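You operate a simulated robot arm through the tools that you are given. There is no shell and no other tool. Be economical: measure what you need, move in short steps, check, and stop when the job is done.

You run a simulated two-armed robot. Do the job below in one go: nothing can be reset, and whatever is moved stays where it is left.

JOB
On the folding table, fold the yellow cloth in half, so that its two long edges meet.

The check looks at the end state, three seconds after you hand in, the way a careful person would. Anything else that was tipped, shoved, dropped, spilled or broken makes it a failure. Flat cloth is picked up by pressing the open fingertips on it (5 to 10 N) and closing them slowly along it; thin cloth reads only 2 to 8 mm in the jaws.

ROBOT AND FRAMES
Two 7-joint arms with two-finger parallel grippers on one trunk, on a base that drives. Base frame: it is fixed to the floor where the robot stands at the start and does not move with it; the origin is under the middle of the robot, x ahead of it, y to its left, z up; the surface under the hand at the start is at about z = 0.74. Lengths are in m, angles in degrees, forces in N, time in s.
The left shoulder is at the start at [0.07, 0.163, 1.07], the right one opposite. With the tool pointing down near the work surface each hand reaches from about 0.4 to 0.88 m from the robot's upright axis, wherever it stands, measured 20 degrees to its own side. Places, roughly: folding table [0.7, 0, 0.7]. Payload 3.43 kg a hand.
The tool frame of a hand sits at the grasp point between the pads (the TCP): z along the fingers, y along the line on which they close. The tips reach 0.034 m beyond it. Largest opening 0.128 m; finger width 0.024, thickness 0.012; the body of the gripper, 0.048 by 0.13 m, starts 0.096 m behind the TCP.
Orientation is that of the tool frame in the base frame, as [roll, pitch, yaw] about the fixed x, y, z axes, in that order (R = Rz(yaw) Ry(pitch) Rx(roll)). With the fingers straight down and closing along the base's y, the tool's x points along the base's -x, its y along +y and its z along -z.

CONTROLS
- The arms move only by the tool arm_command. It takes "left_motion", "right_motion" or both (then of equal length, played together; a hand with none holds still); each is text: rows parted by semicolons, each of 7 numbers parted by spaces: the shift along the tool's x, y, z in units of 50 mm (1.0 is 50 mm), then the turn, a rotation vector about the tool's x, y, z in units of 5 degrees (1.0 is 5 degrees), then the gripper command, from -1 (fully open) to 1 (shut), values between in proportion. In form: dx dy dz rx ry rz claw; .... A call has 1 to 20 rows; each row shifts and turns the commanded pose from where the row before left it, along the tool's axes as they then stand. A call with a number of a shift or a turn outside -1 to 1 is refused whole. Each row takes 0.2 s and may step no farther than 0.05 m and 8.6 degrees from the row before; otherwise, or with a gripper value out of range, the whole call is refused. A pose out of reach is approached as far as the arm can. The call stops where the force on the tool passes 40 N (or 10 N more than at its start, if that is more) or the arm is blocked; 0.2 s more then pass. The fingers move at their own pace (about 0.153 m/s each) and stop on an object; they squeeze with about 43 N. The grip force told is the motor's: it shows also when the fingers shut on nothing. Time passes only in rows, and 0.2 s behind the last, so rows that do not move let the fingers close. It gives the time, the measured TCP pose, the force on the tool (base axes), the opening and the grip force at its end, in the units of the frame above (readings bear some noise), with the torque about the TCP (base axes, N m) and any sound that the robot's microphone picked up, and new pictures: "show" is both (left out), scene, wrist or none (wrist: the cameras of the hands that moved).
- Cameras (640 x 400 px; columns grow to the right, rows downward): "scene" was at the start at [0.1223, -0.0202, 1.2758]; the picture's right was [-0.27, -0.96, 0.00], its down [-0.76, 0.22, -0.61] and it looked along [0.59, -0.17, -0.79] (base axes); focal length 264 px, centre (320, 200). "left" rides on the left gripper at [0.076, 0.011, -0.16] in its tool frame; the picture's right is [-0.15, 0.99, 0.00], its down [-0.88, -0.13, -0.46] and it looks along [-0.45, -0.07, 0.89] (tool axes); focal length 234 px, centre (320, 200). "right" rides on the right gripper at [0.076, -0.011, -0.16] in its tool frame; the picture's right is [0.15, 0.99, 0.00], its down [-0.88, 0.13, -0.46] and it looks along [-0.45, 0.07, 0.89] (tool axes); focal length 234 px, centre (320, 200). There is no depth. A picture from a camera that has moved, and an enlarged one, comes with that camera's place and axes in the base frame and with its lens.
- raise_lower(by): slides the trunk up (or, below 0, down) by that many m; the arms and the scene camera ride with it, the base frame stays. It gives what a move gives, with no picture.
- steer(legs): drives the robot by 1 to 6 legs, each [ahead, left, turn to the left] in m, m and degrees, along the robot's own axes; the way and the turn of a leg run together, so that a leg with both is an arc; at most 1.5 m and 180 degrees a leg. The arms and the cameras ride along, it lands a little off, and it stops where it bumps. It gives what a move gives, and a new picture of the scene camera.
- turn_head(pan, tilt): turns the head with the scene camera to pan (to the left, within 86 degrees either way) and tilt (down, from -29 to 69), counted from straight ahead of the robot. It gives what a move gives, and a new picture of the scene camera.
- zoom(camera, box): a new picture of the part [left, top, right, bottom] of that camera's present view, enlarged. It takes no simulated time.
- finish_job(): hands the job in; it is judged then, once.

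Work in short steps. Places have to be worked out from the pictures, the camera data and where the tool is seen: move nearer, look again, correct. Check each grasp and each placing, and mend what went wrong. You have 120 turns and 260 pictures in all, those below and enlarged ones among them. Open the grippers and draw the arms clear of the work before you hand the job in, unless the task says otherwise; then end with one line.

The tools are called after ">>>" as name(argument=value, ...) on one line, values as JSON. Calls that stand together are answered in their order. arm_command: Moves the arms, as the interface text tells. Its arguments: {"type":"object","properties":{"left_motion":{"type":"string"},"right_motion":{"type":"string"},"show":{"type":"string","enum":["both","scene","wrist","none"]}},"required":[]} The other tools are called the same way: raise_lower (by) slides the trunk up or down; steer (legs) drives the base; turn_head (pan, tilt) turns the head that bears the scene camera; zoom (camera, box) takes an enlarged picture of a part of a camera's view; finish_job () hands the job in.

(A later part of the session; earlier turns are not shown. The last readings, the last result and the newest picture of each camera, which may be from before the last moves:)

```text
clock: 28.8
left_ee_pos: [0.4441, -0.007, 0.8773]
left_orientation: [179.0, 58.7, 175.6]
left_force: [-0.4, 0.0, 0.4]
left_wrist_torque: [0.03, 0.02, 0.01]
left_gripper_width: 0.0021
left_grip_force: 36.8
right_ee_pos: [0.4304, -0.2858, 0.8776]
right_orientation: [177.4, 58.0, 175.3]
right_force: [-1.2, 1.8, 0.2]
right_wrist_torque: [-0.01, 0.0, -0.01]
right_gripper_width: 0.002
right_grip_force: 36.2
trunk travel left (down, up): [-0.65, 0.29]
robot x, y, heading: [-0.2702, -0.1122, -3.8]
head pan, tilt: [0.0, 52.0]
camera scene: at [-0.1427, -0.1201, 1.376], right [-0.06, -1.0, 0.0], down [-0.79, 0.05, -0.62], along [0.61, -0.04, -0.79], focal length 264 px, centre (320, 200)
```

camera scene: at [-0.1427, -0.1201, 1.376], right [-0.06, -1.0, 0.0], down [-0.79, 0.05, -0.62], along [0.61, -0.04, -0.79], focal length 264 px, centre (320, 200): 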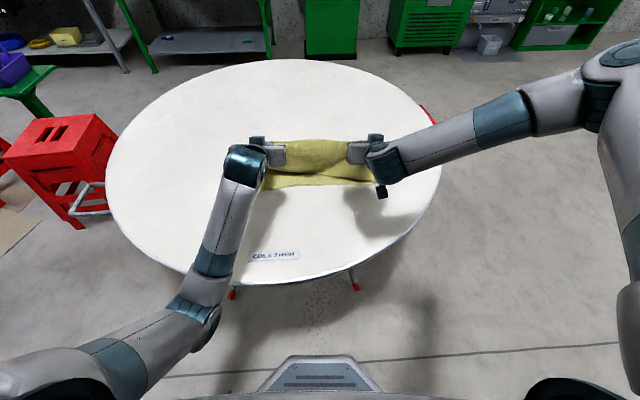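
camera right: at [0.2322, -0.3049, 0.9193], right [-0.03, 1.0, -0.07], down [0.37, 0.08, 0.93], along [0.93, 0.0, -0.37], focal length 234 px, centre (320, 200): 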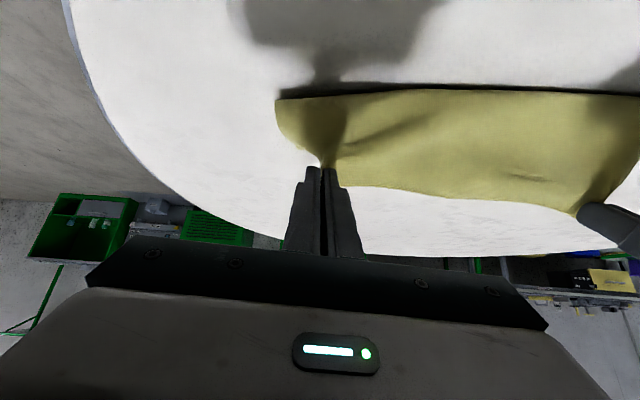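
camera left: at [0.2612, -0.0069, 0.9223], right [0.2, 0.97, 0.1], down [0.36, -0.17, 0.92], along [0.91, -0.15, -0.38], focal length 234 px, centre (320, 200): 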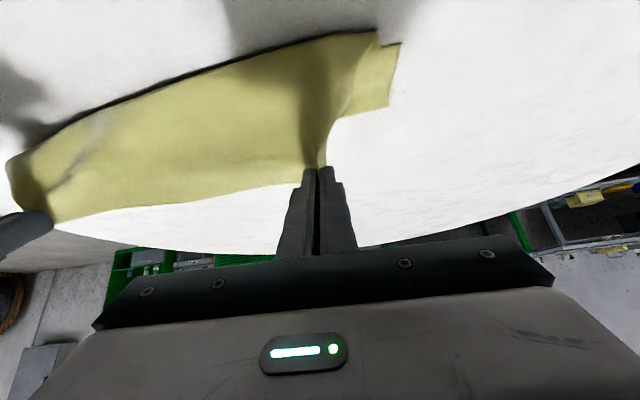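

I'll look closely at the draped cloth and its near edge.

>>> zoom(camera="scene", box=[230, 120, 422, 240])

>>> zoom(camera="right", box=[0, 0, 640, 400])

>>> zoom(camera="left", box=[0, 0, 640, 400])

```text
3.33 times, centred on (326, 180) of scene
camera zoom: at [-0.1427, -0.1201, 1.376], right [-0.06, -1.0, 0.0], down [-0.79, 0.05, -0.62], along [0.61, -0.04, -0.79], focal length 880 px, centre (300, 267)
```

zoom: 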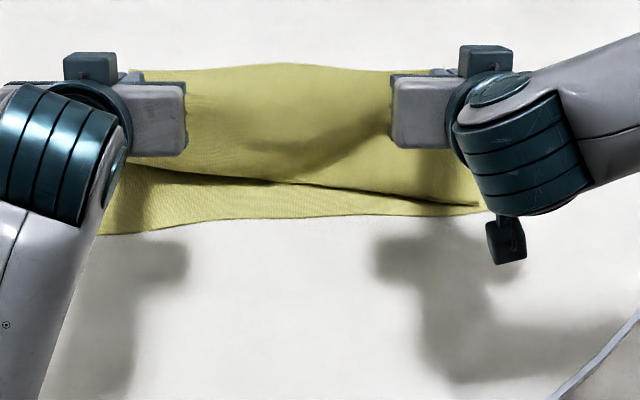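

```text
1.00 times, centred on (320, 200) of right (not enlarged: the box is as wide or as high as the picture)
camera zoom: at [0.2562, -0.2908, 0.8971], right [-0.04, 0.99, -0.1], down [0.09, 0.1, 0.99], along [1.0, 0.03, -0.09], focal length 234 px, centre (320, 200)
```

zoom: 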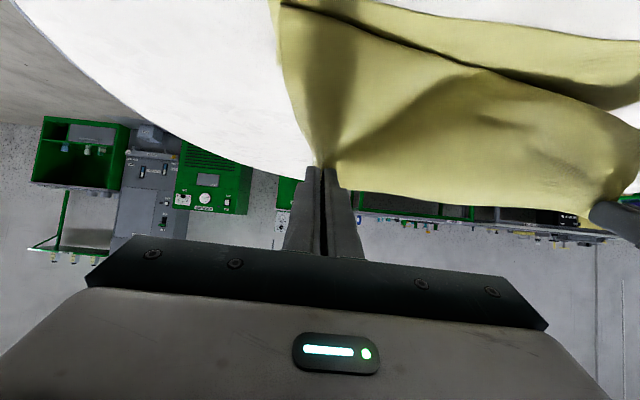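

```text
1.00 times, centred on (320, 200) of left (not enlarged: the box is as wide or as high as the picture)
camera zoom: at [0.2691, 0.0131, 0.8956], right [0.13, 0.98, 0.13], down [0.06, -0.14, 0.99], along [0.99, -0.12, -0.08], focal length 234 px, centre (320, 200)
```

zoom: 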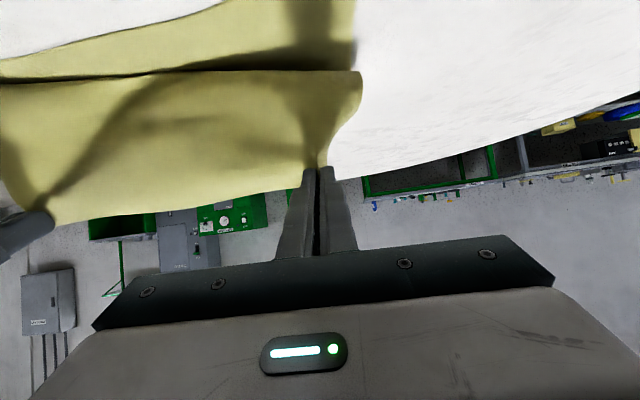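

The top sheet is slack and bulging toward the near edge, mostly on the right. I'll drive back another 0.045 at this height to pull it taut, then check before lowering.

>>> steer(legs=[[-0.045, 0, 0]])

>>> zoom(camera="scene", box=[230, 120, 422, 240])

>>> zoom(camera="right", box=[0, 0, 640, 400])

>>> zoom(camera="left", box=[0, 0, 640, 400])

```text
clock: 29.7
left_ee_pos: [0.3997, -0.0058, 0.8763]
left_orientation: [178.9, 58.7, 175.7]
left_force: [-0.6, -0.6, 0.7]
left_wrist_torque: [-0.01, 0.03, 0.01]
left_gripper_width: 0.002
left_grip_force: 36.8
right_ee_pos: [0.3876, -0.2832, 0.8768]
right_orientation: [177.3, 57.8, 175.3]
right_force: [-0.1, 1.4, 0.2]
right_wrist_torque: [0.02, 0.0, 0.01]
right_gripper_width: 0.0018
right_grip_force: 36.4
trunk travel left (down, up): [-0.65, 0.29]
robot x, y, heading: [-0.3108, -0.1052, -3.6]
head pan, tilt: [0.0, 52.0]
camera scene: at [-0.1863, -0.1173, 1.3758], right [-0.06, -1.0, 0.0], down [-0.79, 0.05, -0.62], along [0.61, -0.04, -0.79], focal length 264 px, centre (320, 200)
```

scene: 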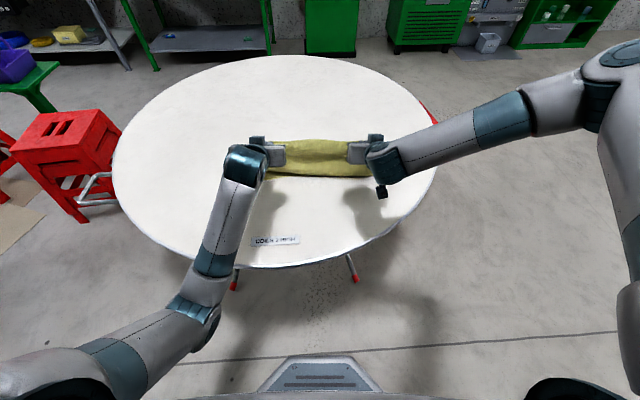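

```text
3.33 times, centred on (326, 180) of scene
camera zoom: at [-0.1863, -0.1173, 1.3758], right [-0.06, -1.0, 0.0], down [-0.79, 0.05, -0.62], along [0.61, -0.04, -0.79], focal length 880 px, centre (300, 267)
```

zoom: 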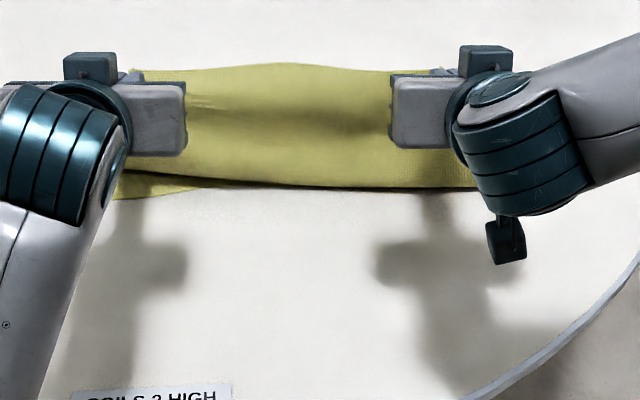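

```text
1.00 times, centred on (320, 200) of right (not enlarged: the box is as wide or as high as the picture)
camera zoom: at [0.2123, -0.288, 0.8967], right [-0.04, 0.99, -0.1], down [0.09, 0.1, 0.99], along [1.0, 0.03, -0.09], focal length 234 px, centre (320, 200)
```

zoom: 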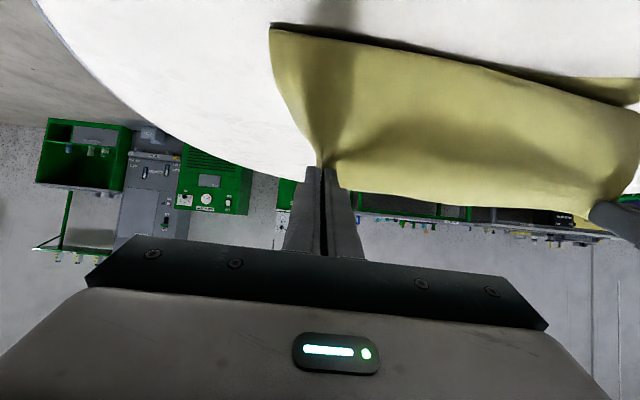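

```text
1.00 times, centred on (320, 200) of left (not enlarged: the box is as wide or as high as the picture)
camera zoom: at [0.2253, 0.0159, 0.8953], right [0.13, 0.98, 0.13], down [0.06, -0.14, 0.99], along [0.99, -0.12, -0.08], focal length 234 px, centre (320, 200)
```

zoom: 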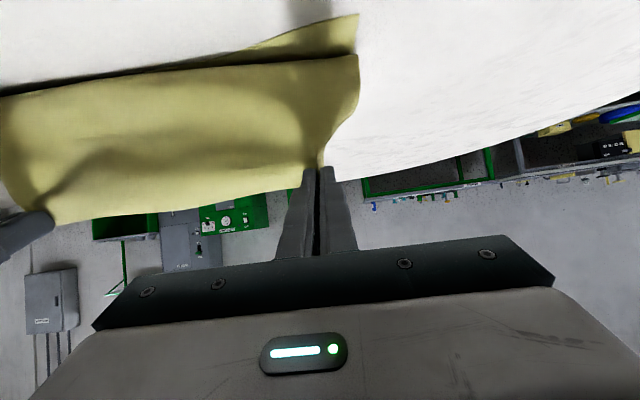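

I understand the failure now. A free sheet hangs straight down under the fingers, so the fold line follows the hands. I need to lay it along a straight diagonal, with the curtain vertical at the fold line and then down and back in equal amounts. I'll unroll again by driving forward 0.17.

>>> steer(legs=[[0.17, 0, 1.5]])

>>> zoom(camera="scene", box=[210, 120, 434, 260])

>>> zoom(camera="left", box=[0, 0, 640, 400])

```text
clock: 31.1
left_ee_pos: [0.5278, 0.0016, 0.8739]
left_orientation: [178.7, 58.3, 176.9]
left_force: [-0.2, -0.9, -0.3]
left_wrist_torque: [0.02, 0.0, -0.01]
left_gripper_width: 0.0019
left_grip_force: 36.9
right_ee_pos: [0.5267, -0.2716, 0.8801]
right_orientation: [177.0, 58.2, 176.6]
right_force: [0.1, 0.1, 0.4]
right_wrist_torque: [-0.03, -0.02, -0.03]
right_gripper_width: 0.0021
right_grip_force: 36.4
trunk travel left (down, up): [-0.65, 0.29]
robot x, y, heading: [-0.1699, -0.1183, -2.1]
head pan, tilt: [0.0, 52.0]
stopped in leg 1: the robot was blocked; the commanded pose is now the measured one
camera scene: at [-0.0543, -0.1242, 1.3771], right [-0.04, -1.0, 0.0], down [-0.78, 0.03, -0.62], along [0.62, -0.02, -0.78], focal length 264 px, centre (320, 200)
```

scene: 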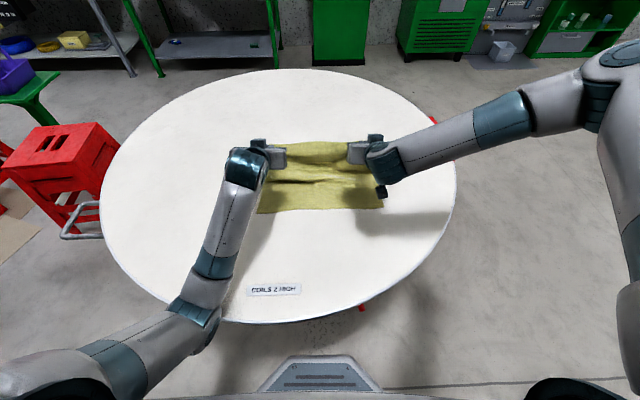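

```text
2.86 times, centred on (322, 190) of scene
camera zoom: at [-0.0543, -0.1242, 1.3771], right [-0.04, -1.0, 0.0], down [-0.78, 0.03, -0.62], along [0.62, -0.02, -0.78], focal length 754 px, centre (314, 229)
```

zoom: 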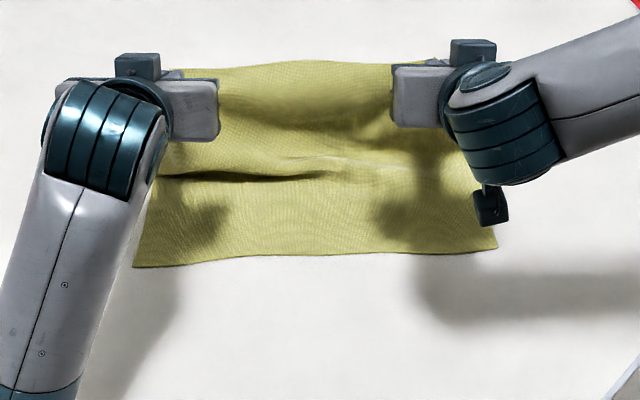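

```text
1.00 times, centred on (320, 200) of left (not enlarged: the box is as wide or as high as the picture)
camera zoom: at [0.3528, 0.0198, 0.8938], right [0.11, 0.98, 0.14], down [0.07, -0.14, 0.99], along [0.99, -0.1, -0.08], focal length 234 px, centre (320, 200)
```

zoom: 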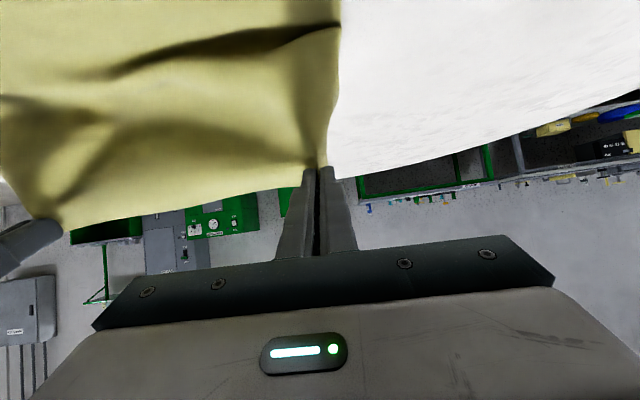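

The left elbow touched the table edge again, but the label still reads (0.18,-0.02), so the table hasn't moved. I'll back off 0.02 and raise the trunk for clearance.

>>> steer(legs=[[-0.02, 0, 1.5]])

>>> raise_lower(by=0.08)

```text
clock: 31.9
left_ee_pos: [0.5111, 0.0225, 0.8658]
left_orientation: [179.0, 57.8, 178.4]
left_force: [0.0, -0.4, -0.2]
left_wrist_torque: [-0.01, 0.01, -0.03]
left_gripper_width: 0.002
left_grip_force: 37.3
right_ee_pos: [0.5172, -0.253, 0.8745]
right_orientation: [177.3, 57.8, 178.2]
right_force: [-0.2, 0.3, 0.9]
right_wrist_torque: [-0.06, 0.0, -0.02]
right_gripper_width: 0.0021
right_grip_force: 36.4
trunk travel left (down, up): [-0.65, 0.29]
robot x, y, heading: [-0.1895, -0.1167, -0.8]
head pan, tilt: [0.0, 52.0]
camera scene: at [-0.0637, -0.1175, 1.3754], right [-0.01, -1.0, 0.0], down [-0.79, 0.01, -0.61], along [0.61, -0.01, -0.79], focal length 264 px, centre (320, 200)
```

scene: 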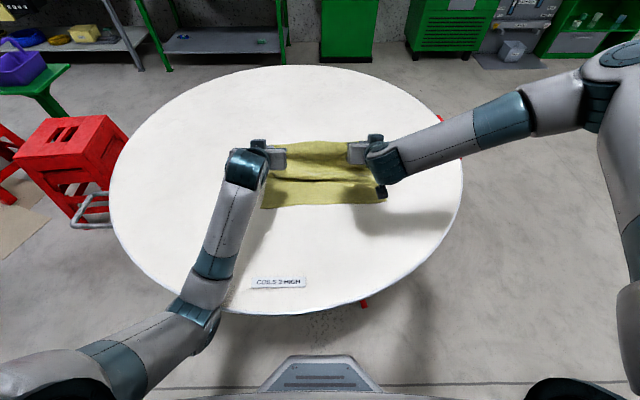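

```text
clock: 33.0
left_ee_pos: [0.5103, 0.0231, 0.9473]
left_orientation: [178.8, 57.8, 178.5]
left_force: [-0.5, -0.1, -0.9]
left_wrist_torque: [0.01, 0.0, -0.02]
left_gripper_width: 0.002
left_grip_force: 36.9
right_ee_pos: [0.5163, -0.253, 0.9569]
right_orientation: [177.3, 57.8, 178.3]
right_force: [-0.1, 0.8, 0.6]
right_wrist_torque: [-0.02, 0.0, -0.01]
right_gripper_width: 0.0018
right_grip_force: 36.3
trunk travel left (down, up): [-0.73, 0.21]
robot x, y, heading: [-0.1882, -0.1165, -0.8]
head pan, tilt: [0.0, 52.0]
```

There's clearance now. I'll move the hands forward and down, and 25 mm right, so the near half spreads flat.

>>> arm_command(left_motion="0.19 -0.1 0.45 0 0 0 1;0.19 -0.1 0.45 0 0 0 1;0.19 -0.1 0.45 0 0 0 1;0.19 -0.1 0.45 0 0 0 1;0.19 -0.1 0.45 0 0 0 1;0 0 0 0 0 0 1", right_motion="0.223 -0.12 0.47 0 0 0 1;0.223 -0.12 0.47 0 0 0 1;0.223 -0.12 0.47 0 0 0 1;0.223 -0.12 0.47 0 0 0 1;0.223 -0.12 0.47 0 0 0 1;0 0 0 0 0 0 1")

```text
clock: 34.4
left_ee_pos: [0.5777, -0.0011, 0.8482]
left_orientation: [178.9, 57.9, 178.6]
left_force: [-0.1, 0.1, -0.2]
left_wrist_torque: [0.0, -0.01, -0.03]
left_gripper_width: 0.0018
left_grip_force: 36.4
right_ee_pos: [0.5614, -0.2483, 0.9044]
right_orientation: [178.5, 57.3, 178.4]
right_force: [0.3, -0.3, -0.5]
right_wrist_torque: [-0.02, 0.0, -0.05]
right_gripper_width: 0.002
right_grip_force: 36.6
right hand out of reach, approached as far as the arm can: row 2, 3, 4, 5
trunk travel left (down, up): [-0.73, 0.21]
robot x, y, heading: [-0.1917, -0.1143, -0.8]
head pan, tilt: [0.0, 52.0]
camera scene: at [-0.0668, -0.1157, 1.456], right [-0.01, -1.0, 0.0], down [-0.79, 0.01, -0.62], along [0.62, -0.01, -0.79], focal length 264 px, centre (320, 200)
camera right: at [0.3865, -0.2608, 0.9264], right [-0.07, 0.99, -0.11], down [0.09, 0.12, 0.99], along [0.99, 0.06, -0.1], focal length 234 px, centre (320, 200)
camera left: at [0.4034, 0.0126, 0.8689], right [0.09, 0.99, 0.13], down [0.08, -0.14, 0.99], along [0.99, -0.08, -0.09], focal length 234 px, centre (320, 200)
```

scene: 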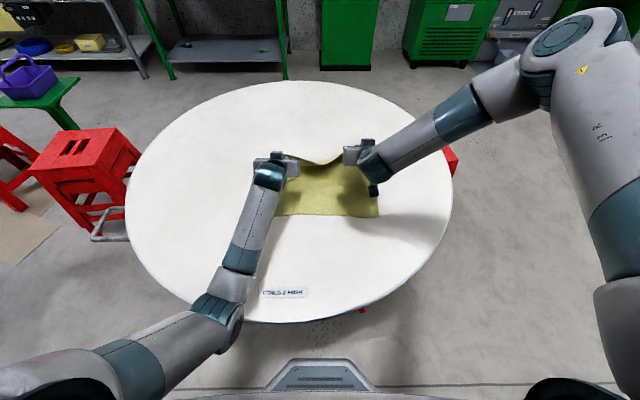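
right: 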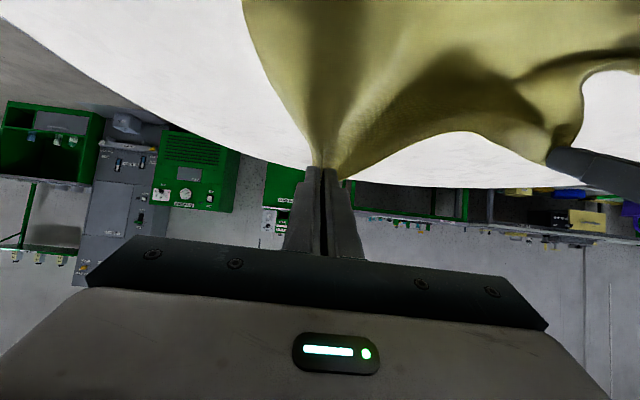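
left: 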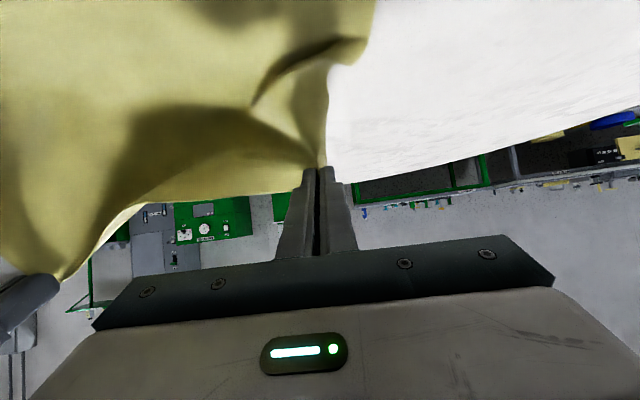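

The right wrist can't hold that tilt here. I'll ease the right tilt by 25° in place so it can reach the commanded spot.

>>> arm_command(right_motion="0 0 0 0 1 0 1;0 0 0 0 1 0 1;0 0 0 0 1 0 1;0 0 0 0 1 0 1;0 0 0 0 1 0 1;0 0 0 0 0 0 1;0 0 0 0 0 0 1", show="scene")

```text
clock: 36.0
left_ee_pos: [0.579, -0.0012, 0.8465]
left_orientation: [178.9, 57.8, 178.5]
left_force: [-1.3, -0.1, 0.5]
left_wrist_torque: [-0.01, -0.03, -0.04]
left_gripper_width: 0.0023
left_grip_force: 37.0
right_ee_pos: [0.5627, -0.2496, 0.9042]
right_orientation: [178.3, 32.7, 179.7]
right_force: [0.2, 0.5, -0.5]
right_wrist_torque: [0.0, -0.02, -0.04]
right_gripper_width: 0.0017
right_grip_force: 37.1
trunk travel left (down, up): [-0.73, 0.21]
robot x, y, heading: [-0.1904, -0.1166, -0.8]
head pan, tilt: [0.0, 52.0]
camera scene: at [-0.0659, -0.1175, 1.4559], right [-0.01, -1.0, 0.0], down [-0.79, 0.01, -0.62], along [0.62, -0.01, -0.79], focal length 264 px, centre (320, 200)
```

scene: 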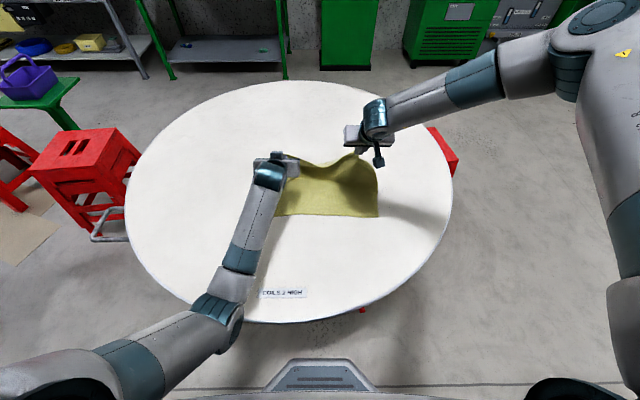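

I'll bring the right hand level with the left.

>>> arm_command(right_motion="0 -0.2 0.375 0 0 0 1;0 -0.2 0.375 0 0 0 1;0 -0.2 0.375 0 0 0 1;0 0 0 0 0 0 1", show="both")

>>> zoom(camera="scene", box=[220, 120, 444, 260])

```text
clock: 37.0
left_ee_pos: [0.5792, -0.0011, 0.8477]
left_orientation: [178.8, 57.9, 178.6]
left_force: [1.2, -0.8, -0.4]
left_wrist_torque: [0.0, 0.03, -0.03]
left_gripper_width: 0.002
left_grip_force: 36.6
right_ee_pos: [0.5926, -0.2785, 0.8569]
right_orientation: [178.4, 32.9, 179.7]
right_force: [-0.1, 0.7, 0.6]
right_wrist_torque: [0.0, 0.0, -0.03]
right_gripper_width: 0.0019
right_grip_force: 36.6
trunk travel left (down, up): [-0.73, 0.21]
robot x, y, heading: [-0.1919, -0.1152, -0.8]
head pan, tilt: [0.0, 52.0]
camera scene: at [-0.0662, -0.1174, 1.4559], right [-0.01, -1.0, 0.0], down [-0.79, 0.01, -0.62], along [0.62, -0.01, -0.79], focal length 264 px, centre (320, 200)
camera right: at [0.4428, -0.2953, 0.9482], right [-0.13, 0.99, -0.05], down [0.49, 0.11, 0.86], along [0.86, 0.09, -0.5], focal length 234 px, centre (320, 200)
```

scene: 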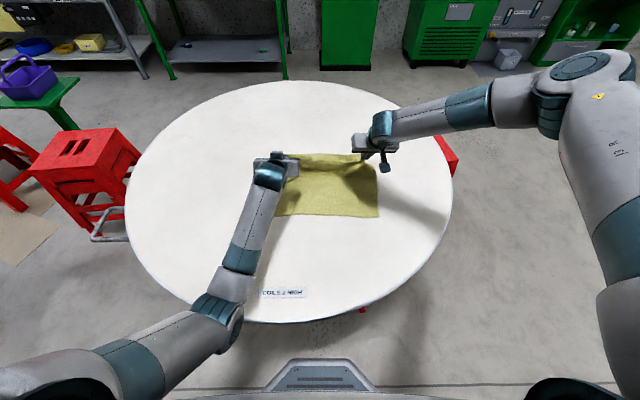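
right: 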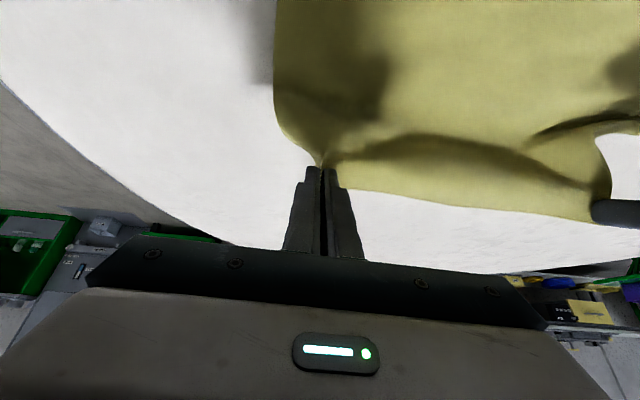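

```text
2.86 times, centred on (332, 190) of scene
camera zoom: at [-0.0662, -0.1174, 1.4559], right [-0.01, -1.0, 0.0], down [-0.79, 0.01, -0.62], along [0.62, -0.01, -0.79], focal length 754 px, centre (286, 229)
```

zoom: 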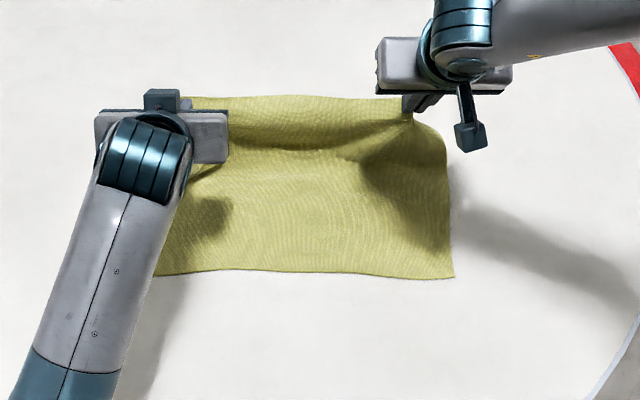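

The near half lies flat, with its near edge at x≈0.42. I'll lift diagonally so the far half hangs as a vertical curtain over the fold line at x≈0.555.

>>> arm_command(left_motion="-0.066 0 -0.46 0 0 0 1;-0.066 0 -0.46 0 0 0 1;-0.066 0 -0.46 0 0 0 1;0 0 0 0 0 0 1", right_motion="0.186 0 -0.448 0 -1 0 1;0.148 0 -0.462 0 -1 0 1;0.106 0 -0.472 0 -1 0 1;0 0 0 0 0 0 1")

>>> zoom(camera="scene", box=[220, 120, 444, 260])

```text
clock: 38.0
left_ee_pos: [0.5259, -0.0022, 0.8924]
left_orientation: [178.9, 57.8, 178.5]
left_force: [0.5, -0.7, 0.1]
left_wrist_torque: [-0.01, 0.01, -0.03]
left_gripper_width: 0.0019
left_grip_force: 36.6
right_ee_pos: [0.5332, -0.2802, 0.8976]
right_orientation: [178.0, 47.9, 178.9]
right_force: [0.4, 0.4, -0.2]
right_wrist_torque: [-0.02, -0.04, -0.02]
right_gripper_width: 0.0019
right_grip_force: 36.2
trunk travel left (down, up): [-0.73, 0.21]
robot x, y, heading: [-0.1928, -0.1183, -0.9]
head pan, tilt: [0.0, 52.0]
camera scene: at [-0.0652, -0.1172, 1.4558], right [-0.01, -1.0, 0.0], down [-0.79, 0.01, -0.62], along [0.61, -0.01, -0.79], focal length 264 px, centre (320, 200)
camera right: at [0.3643, -0.2955, 0.948], right [-0.11, 0.99, -0.08], down [0.25, 0.11, 0.96], along [0.96, 0.08, -0.26], focal length 234 px, centre (320, 200)
camera left: at [0.3507, 0.0101, 0.9133], right [0.09, 0.99, 0.13], down [0.08, -0.14, 0.99], along [0.99, -0.08, -0.09], focal length 234 px, centre (320, 200)
```

scene: 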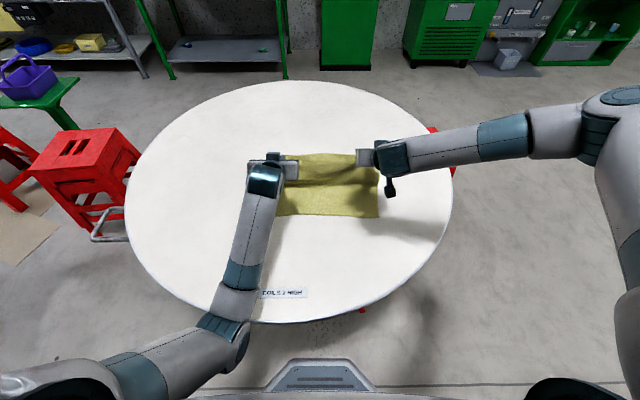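
right: 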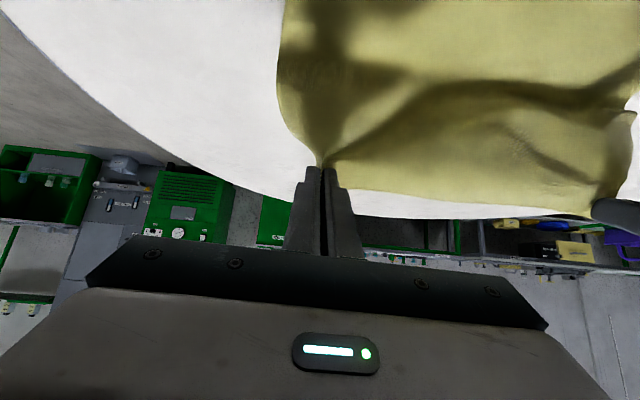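
left: 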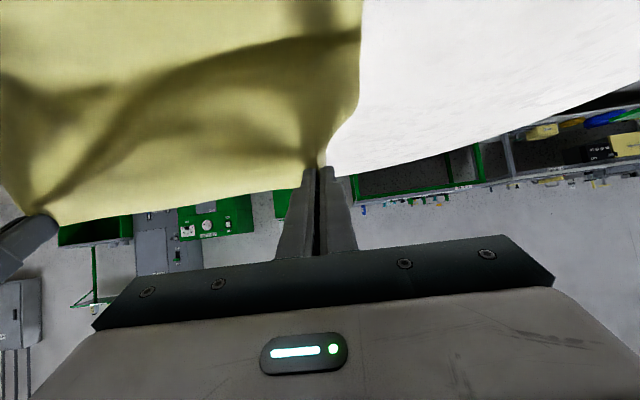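

```text
2.86 times, centred on (332, 190) of scene
camera zoom: at [-0.0652, -0.1172, 1.4558], right [-0.01, -1.0, 0.0], down [-0.79, 0.01, -0.62], along [0.61, -0.01, -0.79], focal length 754 px, centre (286, 229)
```

zoom: 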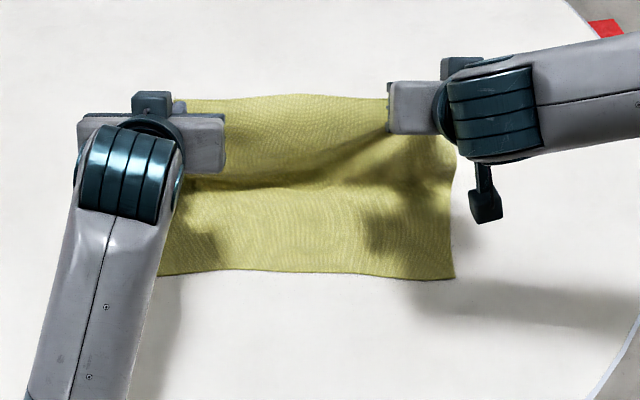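

The curtain's base sits at the fold line, x≈0.557. I'll start the diagonal lay-down, 60 mm down and 60 mm toward the robot, with the right tilting up to 58°.

>>> arm_command(left_motion="0.413 0 -0.095 0 0 0 1;0.413 0 -0.095 0 0 0 1;0.413 0 -0.095 0 0 0 1;0.413 0 -0.095 0 0 0 1;0 0 0 0 0 0 1", right_motion="0.456 0 -0.02 0 -0.5 0 1;0.456 0 -0.04 0 -0.5 0 1;0.452 0 -0.06 0 -0.5 0 1;0.45 0 -0.08 0 -0.5 0 1;0 0 0 0 0 0 1")

>>> zoom(camera="scene", box=[220, 120, 444, 260])

```text
clock: 39.2
left_ee_pos: [0.4645, -0.0017, 0.8325]
left_orientation: [179.0, 57.9, 178.5]
left_force: [1.1, -8.2, 2.6]
left_wrist_torque: [-0.19, -0.08, -0.24]
left_gripper_width: 0.0019
left_grip_force: 37.4
right_ee_pos: [0.5166, -0.2787, 0.8812]
right_orientation: [177.8, 50.3, 179.0]
right_force: [-1.2, 9.0, -2.0]
right_wrist_torque: [0.24, 0.07, 0.21]
right_gripper_width: 0.002
right_grip_force: 36.6
right hand out of reach, approached as far as the arm can: row 2, 3, 4
trunk travel left (down, up): [-0.73, 0.21]
robot x, y, heading: [-0.1921, -0.1156, -0.6]
head pan, tilt: [0.0, 52.0]
camera scene: at [-0.0655, -0.1176, 1.4559], right [-0.01, -1.0, 0.0], down [-0.79, 0.01, -0.62], along [0.62, -0.01, -0.79], focal length 264 px, centre (320, 200)
camera right: at [0.3461, -0.2946, 0.9244], right [-0.11, 0.99, -0.09], down [0.21, 0.11, 0.97], along [0.97, 0.08, -0.22], focal length 234 px, centre (320, 200)
camera left: at [0.2908, 0.0115, 0.8537], right [0.09, 0.99, 0.13], down [0.08, -0.14, 0.99], along [0.99, -0.08, -0.09], focal length 234 px, centre (320, 200)
```

scene: 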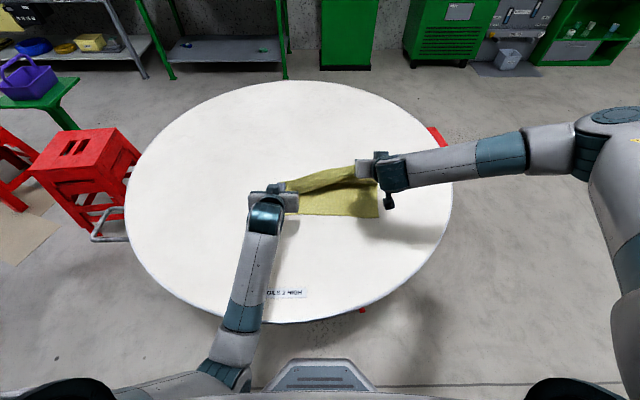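
right: 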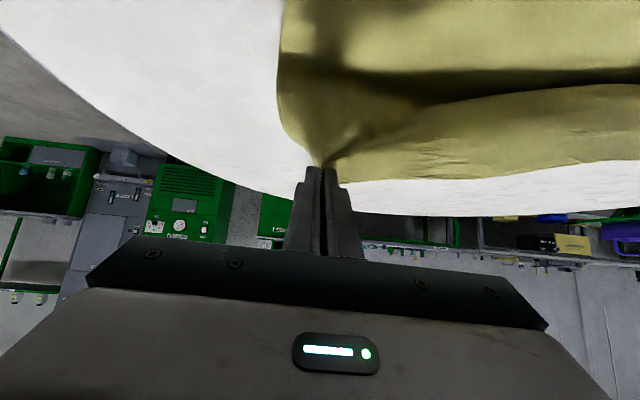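
left: 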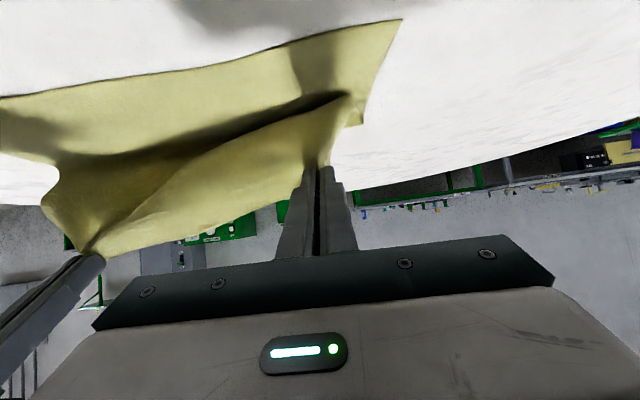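

```text
2.86 times, centred on (332, 190) of scene
camera zoom: at [-0.0655, -0.1176, 1.4559], right [-0.01, -1.0, 0.0], down [-0.79, 0.01, -0.62], along [0.62, -0.01, -0.79], focal length 754 px, centre (286, 229)
```

zoom: 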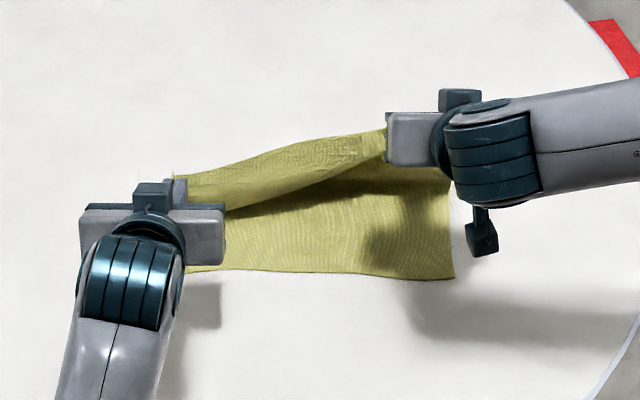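

The left side is laying properly with the fold held back. The right stopped at 50° tilt, so I'll bring it down to match at a lower tilt of 45°.

>>> arm_command(right_motion="0.4 0 -0.042 0 0.4 0 1;0.402 0 -0.028 0 0.3 0 1;0.402 0 -0.02 0 0.3 0 1;0 0 0 0 0 0 1", show="wrist")

>>> zoom(camera="scene", box=[220, 120, 444, 260])

```text
clock: 40.2
left_ee_pos: [0.4658, -0.0018, 0.8327]
left_orientation: [178.8, 57.8, 178.5]
left_force: [0.2, -3.8, 1.6]
left_wrist_torque: [-0.05, 0.01, -0.09]
left_gripper_width: 0.002
left_grip_force: 36.8
right_ee_pos: [0.4896, -0.2799, 0.851]
right_orientation: [177.9, 48.0, 178.9]
right_force: [0.3, 3.2, -0.6]
right_wrist_torque: [0.1, 0.03, 0.04]
right_gripper_width: 0.0019
right_grip_force: 36.4
right hand out of reach, approached as far as the arm can: row 1
trunk travel left (down, up): [-0.73, 0.21]
robot x, y, heading: [-0.1854, -0.1159, -0.5]
head pan, tilt: [0.0, 52.0]
camera right: at [0.3213, -0.2952, 0.902], right [-0.11, 0.99, -0.08], down [0.25, 0.11, 0.96], along [0.96, 0.08, -0.26], focal length 234 px, centre (320, 200)
```

right: 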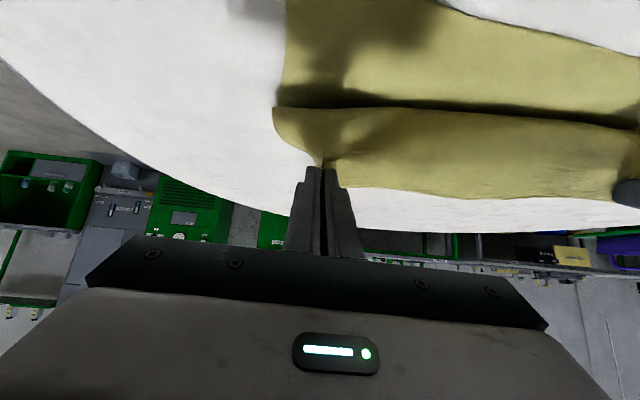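

```text
2.86 times, centred on (332, 190) of scene
camera zoom: at [-0.0659, -0.1175, 1.4559], right [-0.01, -1.0, 0.0], down [-0.79, 0.01, -0.62], along [0.62, -0.01, -0.79], focal length 754 px, centre (286, 229)
```

zoom: 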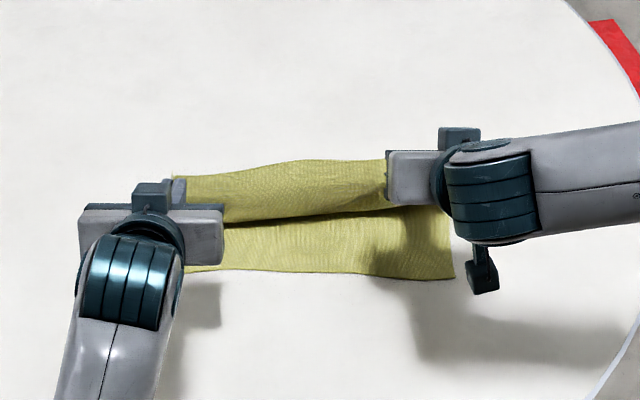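

Good. I'll match the right to the left, then keep laying with base and trunk moves so the arm postures stay put: trunk down 0.03, back 0.03.

>>> arm_command(right_motion="0.224 0 -0.04 0 0.3 0 1;0.224 0 -0.04 0 0.3 0 1;0 0 0 0 0 0 1", show="none")

>>> raise_lower(by=-0.03)

>>> steer(legs=[[-0.03, 0, 0]])

>>> zoom(camera="scene", box=[220, 120, 444, 260])

```text
clock: 41.0
left_ee_pos: [0.4659, -0.0028, 0.8327]
left_orientation: [178.9, 57.7, 178.5]
left_force: [-0.6, -1.2, 0.3]
left_wrist_torque: [-0.02, 0.0, -0.02]
left_gripper_width: 0.0022
left_grip_force: 36.5
right_ee_pos: [0.4701, -0.2805, 0.8376]
right_orientation: [178.0, 44.8, 179.2]
right_force: [0.1, 1.9, -0.3]
right_wrist_torque: [0.0, 0.0, 0.01]
right_gripper_width: 0.0022
right_grip_force: 36.6
trunk travel left (down, up): [-0.73, 0.21]
robot x, y, heading: [-0.1893, -0.1161, -0.6]
head pan, tilt: [0.0, 52.0]
```

```text
clock: 41.8
left_ee_pos: [0.4663, -0.0003, 0.8025]
left_orientation: [178.9, 57.8, 178.4]
left_force: [-0.3, -0.8, -1.1]
left_wrist_torque: [0.0, -0.02, -0.03]
left_gripper_width: 0.0019
left_grip_force: 36.5
right_ee_pos: [0.4701, -0.2804, 0.8083]
right_orientation: [178.0, 44.8, 179.2]
right_force: [0.1, 0.7, 0.5]
right_wrist_torque: [0.01, 0.01, -0.02]
right_gripper_width: 0.0018
right_grip_force: 36.3
trunk travel left (down, up): [-0.7, 0.24]
robot x, y, heading: [-0.1912, -0.1174, -0.8]
head pan, tilt: [0.0, 52.0]
```

```text
clock: 42.6
left_ee_pos: [0.4369, -0.0012, 0.801]
left_orientation: [178.9, 57.9, 178.5]
left_force: [0.4, -0.8, 0.0]
left_wrist_torque: [-0.01, 0.04, -0.08]
left_gripper_width: 0.0018
left_grip_force: 36.7
right_ee_pos: [0.4415, -0.2784, 0.8075]
right_orientation: [177.9, 44.7, 179.0]
right_force: [0.1, 0.6, -0.6]
right_wrist_torque: [-0.01, -0.02, 0.03]
right_gripper_width: 0.0016
right_grip_force: 37.1
trunk travel left (down, up): [-0.7, 0.24]
robot x, y, heading: [-0.2173, -0.1145, -0.5]
head pan, tilt: [0.0, 52.0]
camera scene: at [-0.0946, -0.1175, 1.4257], right [-0.01, -1.0, 0.0], down [-0.79, 0.01, -0.61], along [0.61, -0.01, -0.79], focal length 264 px, centre (320, 200)
```

scene: 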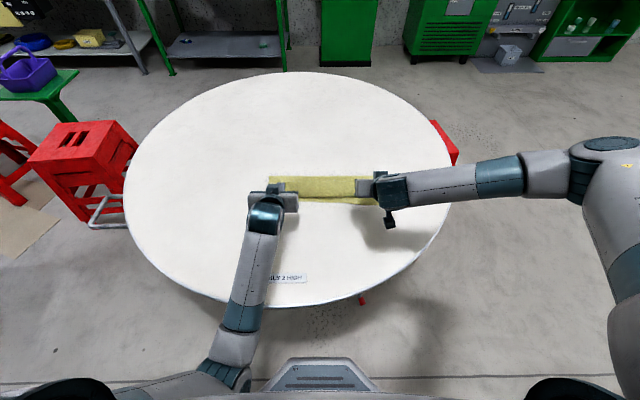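

```text
2.86 times, centred on (332, 190) of scene
camera zoom: at [-0.0946, -0.1175, 1.4257], right [-0.01, -1.0, 0.0], down [-0.79, 0.01, -0.61], along [0.61, -0.01, -0.79], focal length 754 px, centre (286, 229)
```

zoom: 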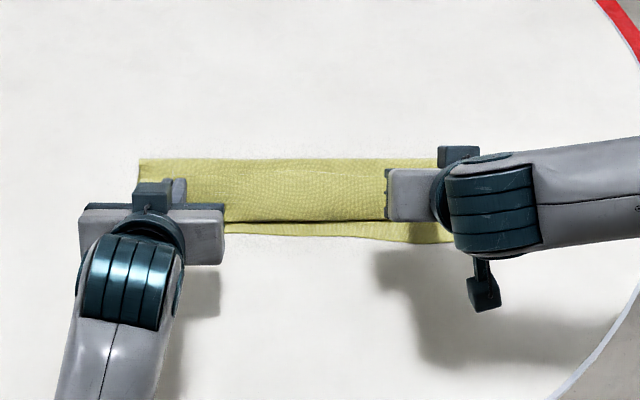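

It's laying well. The fold edge reads x≈0.54 and the near edge about 0.424. I'll check the wrist views for slack and the alignment of the edges.

>>> zoom(camera="left", box=[0, 0, 640, 400])

>>> zoom(camera="right", box=[0, 0, 640, 400])

```text
1.00 times, centred on (320, 200) of left (not enlarged: the box is as wide or as high as the picture)
camera zoom: at [0.2618, 0.0123, 0.8235], right [0.09, 0.99, 0.13], down [0.08, -0.14, 0.99], along [0.99, -0.08, -0.09], focal length 234 px, centre (320, 200)
```

zoom: 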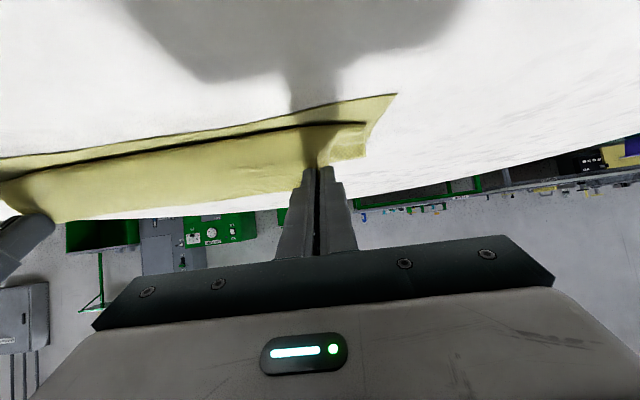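

```text
1.00 times, centred on (320, 200) of right (not enlarged: the box is as wide or as high as the picture)
camera zoom: at [0.2768, -0.2946, 0.8667], right [-0.11, 0.99, -0.08], down [0.3, 0.11, 0.95], along [0.95, 0.08, -0.31], focal length 234 px, centre (320, 200)
```

zoom: 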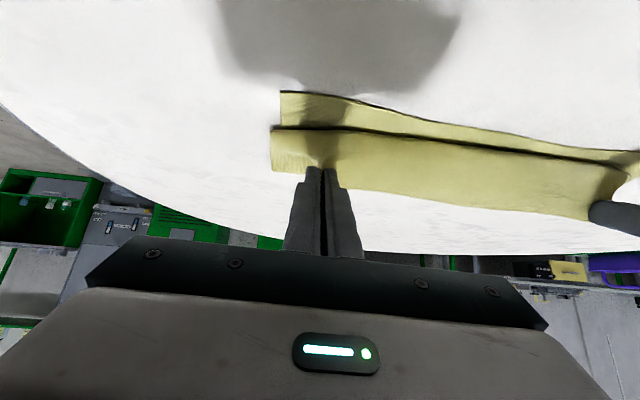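

The fold line measures x≈0.535, about 25 mm short of the mid-line at 0.56, so the top edge would overshoot by about 40 mm. I'll lift, go back forward, and re-lay starting about 25 mm farther out.

>>> raise_lower(by=0.06)

>>> steer(legs=[[0.12, 0, 0]])

>>> zoom(camera="scene", box=[220, 120, 444, 260])

```text
clock: 43.6
left_ee_pos: [0.4377, -0.0006, 0.8621]
left_orientation: [178.8, 57.8, 178.6]
left_force: [-0.5, -1.9, -0.2]
left_wrist_torque: [-0.03, -0.01, -0.06]
left_gripper_width: 0.0018
left_grip_force: 36.7
right_ee_pos: [0.4417, -0.2785, 0.8683]
right_orientation: [178.0, 44.8, 179.2]
right_force: [-0.6, 1.5, 0.1]
right_wrist_torque: [0.01, 0.0, 0.0]
right_gripper_width: 0.0017
right_grip_force: 36.5
trunk travel left (down, up): [-0.76, 0.18]
robot x, y, heading: [-0.2214, -0.1197, -1.0]
head pan, tilt: [0.0, 52.0]
```

```text
clock: 44.9
left_ee_pos: [0.5552, -0.0027, 0.8629]
left_orientation: [178.9, 57.8, 178.4]
left_force: [-0.2, -0.8, -1.0]
left_wrist_torque: [0.02, 0.01, -0.04]
left_gripper_width: 0.002
left_grip_force: 37.0
right_ee_pos: [0.5603, -0.2809, 0.8681]
right_orientation: [178.0, 44.8, 179.1]
right_force: [-0.2, 0.9, 1.3]
right_wrist_torque: [0.0, 0.0, -0.01]
right_gripper_width: 0.0018
right_grip_force: 36.6
trunk travel left (down, up): [-0.76, 0.18]
robot x, y, heading: [-0.1032, -0.1189, -0.8]
head pan, tilt: [0.0, 52.0]
camera scene: at [0.0231, -0.1188, 1.486], right [-0.01, -1.0, 0.0], down [-0.79, 0.01, -0.62], along [0.62, -0.01, -0.79], focal length 264 px, centre (320, 200)
```

scene: 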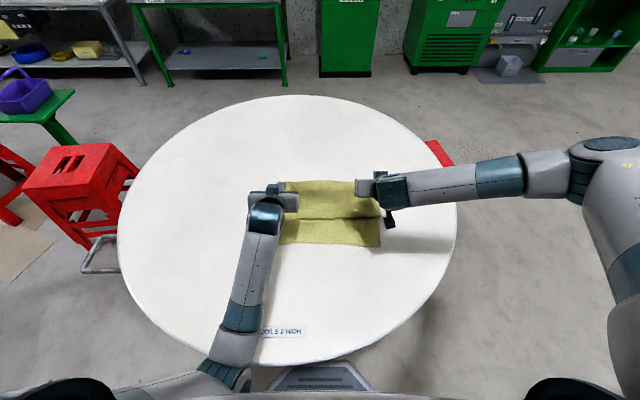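

```text
2.86 times, centred on (332, 190) of scene
camera zoom: at [0.0231, -0.1188, 1.486], right [-0.01, -1.0, 0.0], down [-0.79, 0.01, -0.62], along [0.62, -0.01, -0.79], focal length 754 px, centre (286, 229)
```

zoom: 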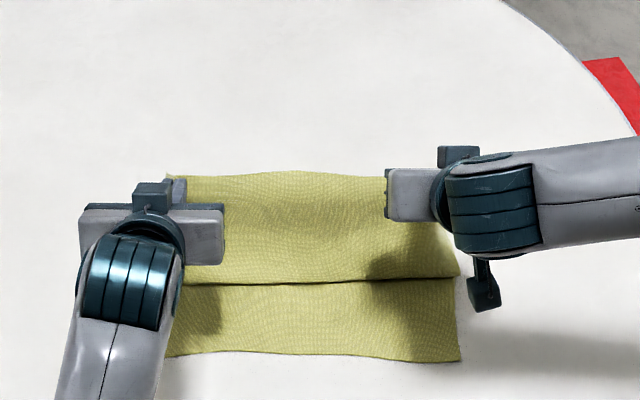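

An S-shaped bulge remains at x≈0.53. I'll raise 0.05 to pull it straight, then move forward a touch.

>>> raise_lower(by=0.05)

>>> steer(legs=[[0.03, 0, 0]])

>>> zoom(camera="scene", box=[220, 140, 444, 280])

```text
clock: 45.8
left_ee_pos: [0.5549, -0.003, 0.913]
left_orientation: [178.9, 57.9, 178.4]
left_force: [-0.3, -1.6, -0.6]
left_wrist_torque: [0.0, 0.01, -0.04]
left_gripper_width: 0.002
left_grip_force: 37.0
right_ee_pos: [0.56, -0.2813, 0.9182]
right_orientation: [178.1, 44.8, 179.1]
right_force: [-0.8, 1.3, -0.1]
right_wrist_torque: [0.01, 0.0, -0.04]
right_gripper_width: 0.0019
right_grip_force: 36.8
trunk travel left (down, up): [-0.81, 0.13]
robot x, y, heading: [-0.1004, -0.1152, -0.6]
head pan, tilt: [0.0, 52.0]
```

```text
clock: 46.6
left_ee_pos: [0.581, -0.003, 0.9145]
left_orientation: [178.9, 57.9, 178.4]
left_force: [0.5, -0.6, -0.1]
left_wrist_torque: [-0.01, 0.03, -0.06]
left_gripper_width: 0.0022
left_grip_force: 36.9
right_ee_pos: [0.5855, -0.2813, 0.9207]
right_orientation: [178.0, 45.0, 179.1]
right_force: [-0.3, 1.4, -0.4]
right_wrist_torque: [-0.02, 0.0, 0.02]
right_gripper_width: 0.002
right_grip_force: 36.7
trunk travel left (down, up): [-0.81, 0.13]
robot x, y, heading: [-0.0719, -0.1161, -0.6]
head pan, tilt: [0.0, 52.0]
camera scene: at [0.0475, -0.1189, 1.5365], right [-0.01, -1.0, 0.0], down [-0.79, 0.01, -0.62], along [0.62, -0.01, -0.79], focal length 264 px, centre (320, 200)
```

scene: 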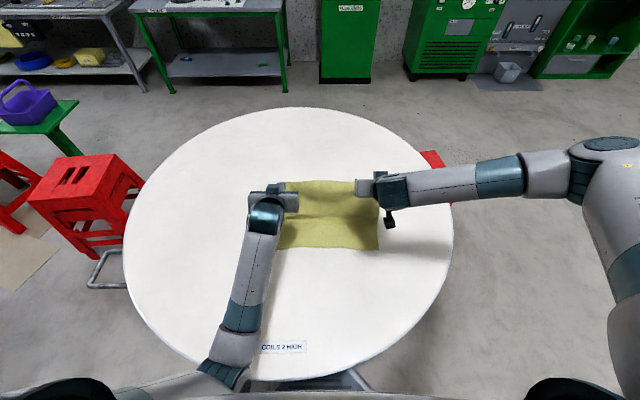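

```text
2.86 times, centred on (332, 210) of scene
camera zoom: at [0.0475, -0.1189, 1.5365], right [-0.01, -1.0, 0.0], down [-0.79, 0.01, -0.62], along [0.62, -0.01, -0.79], focal length 754 px, centre (286, 171)
```

zoom: 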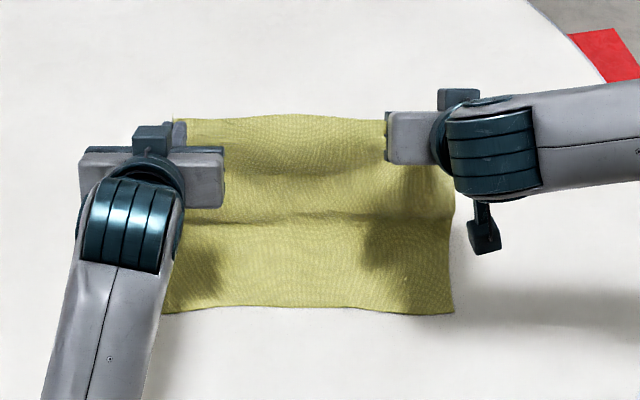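

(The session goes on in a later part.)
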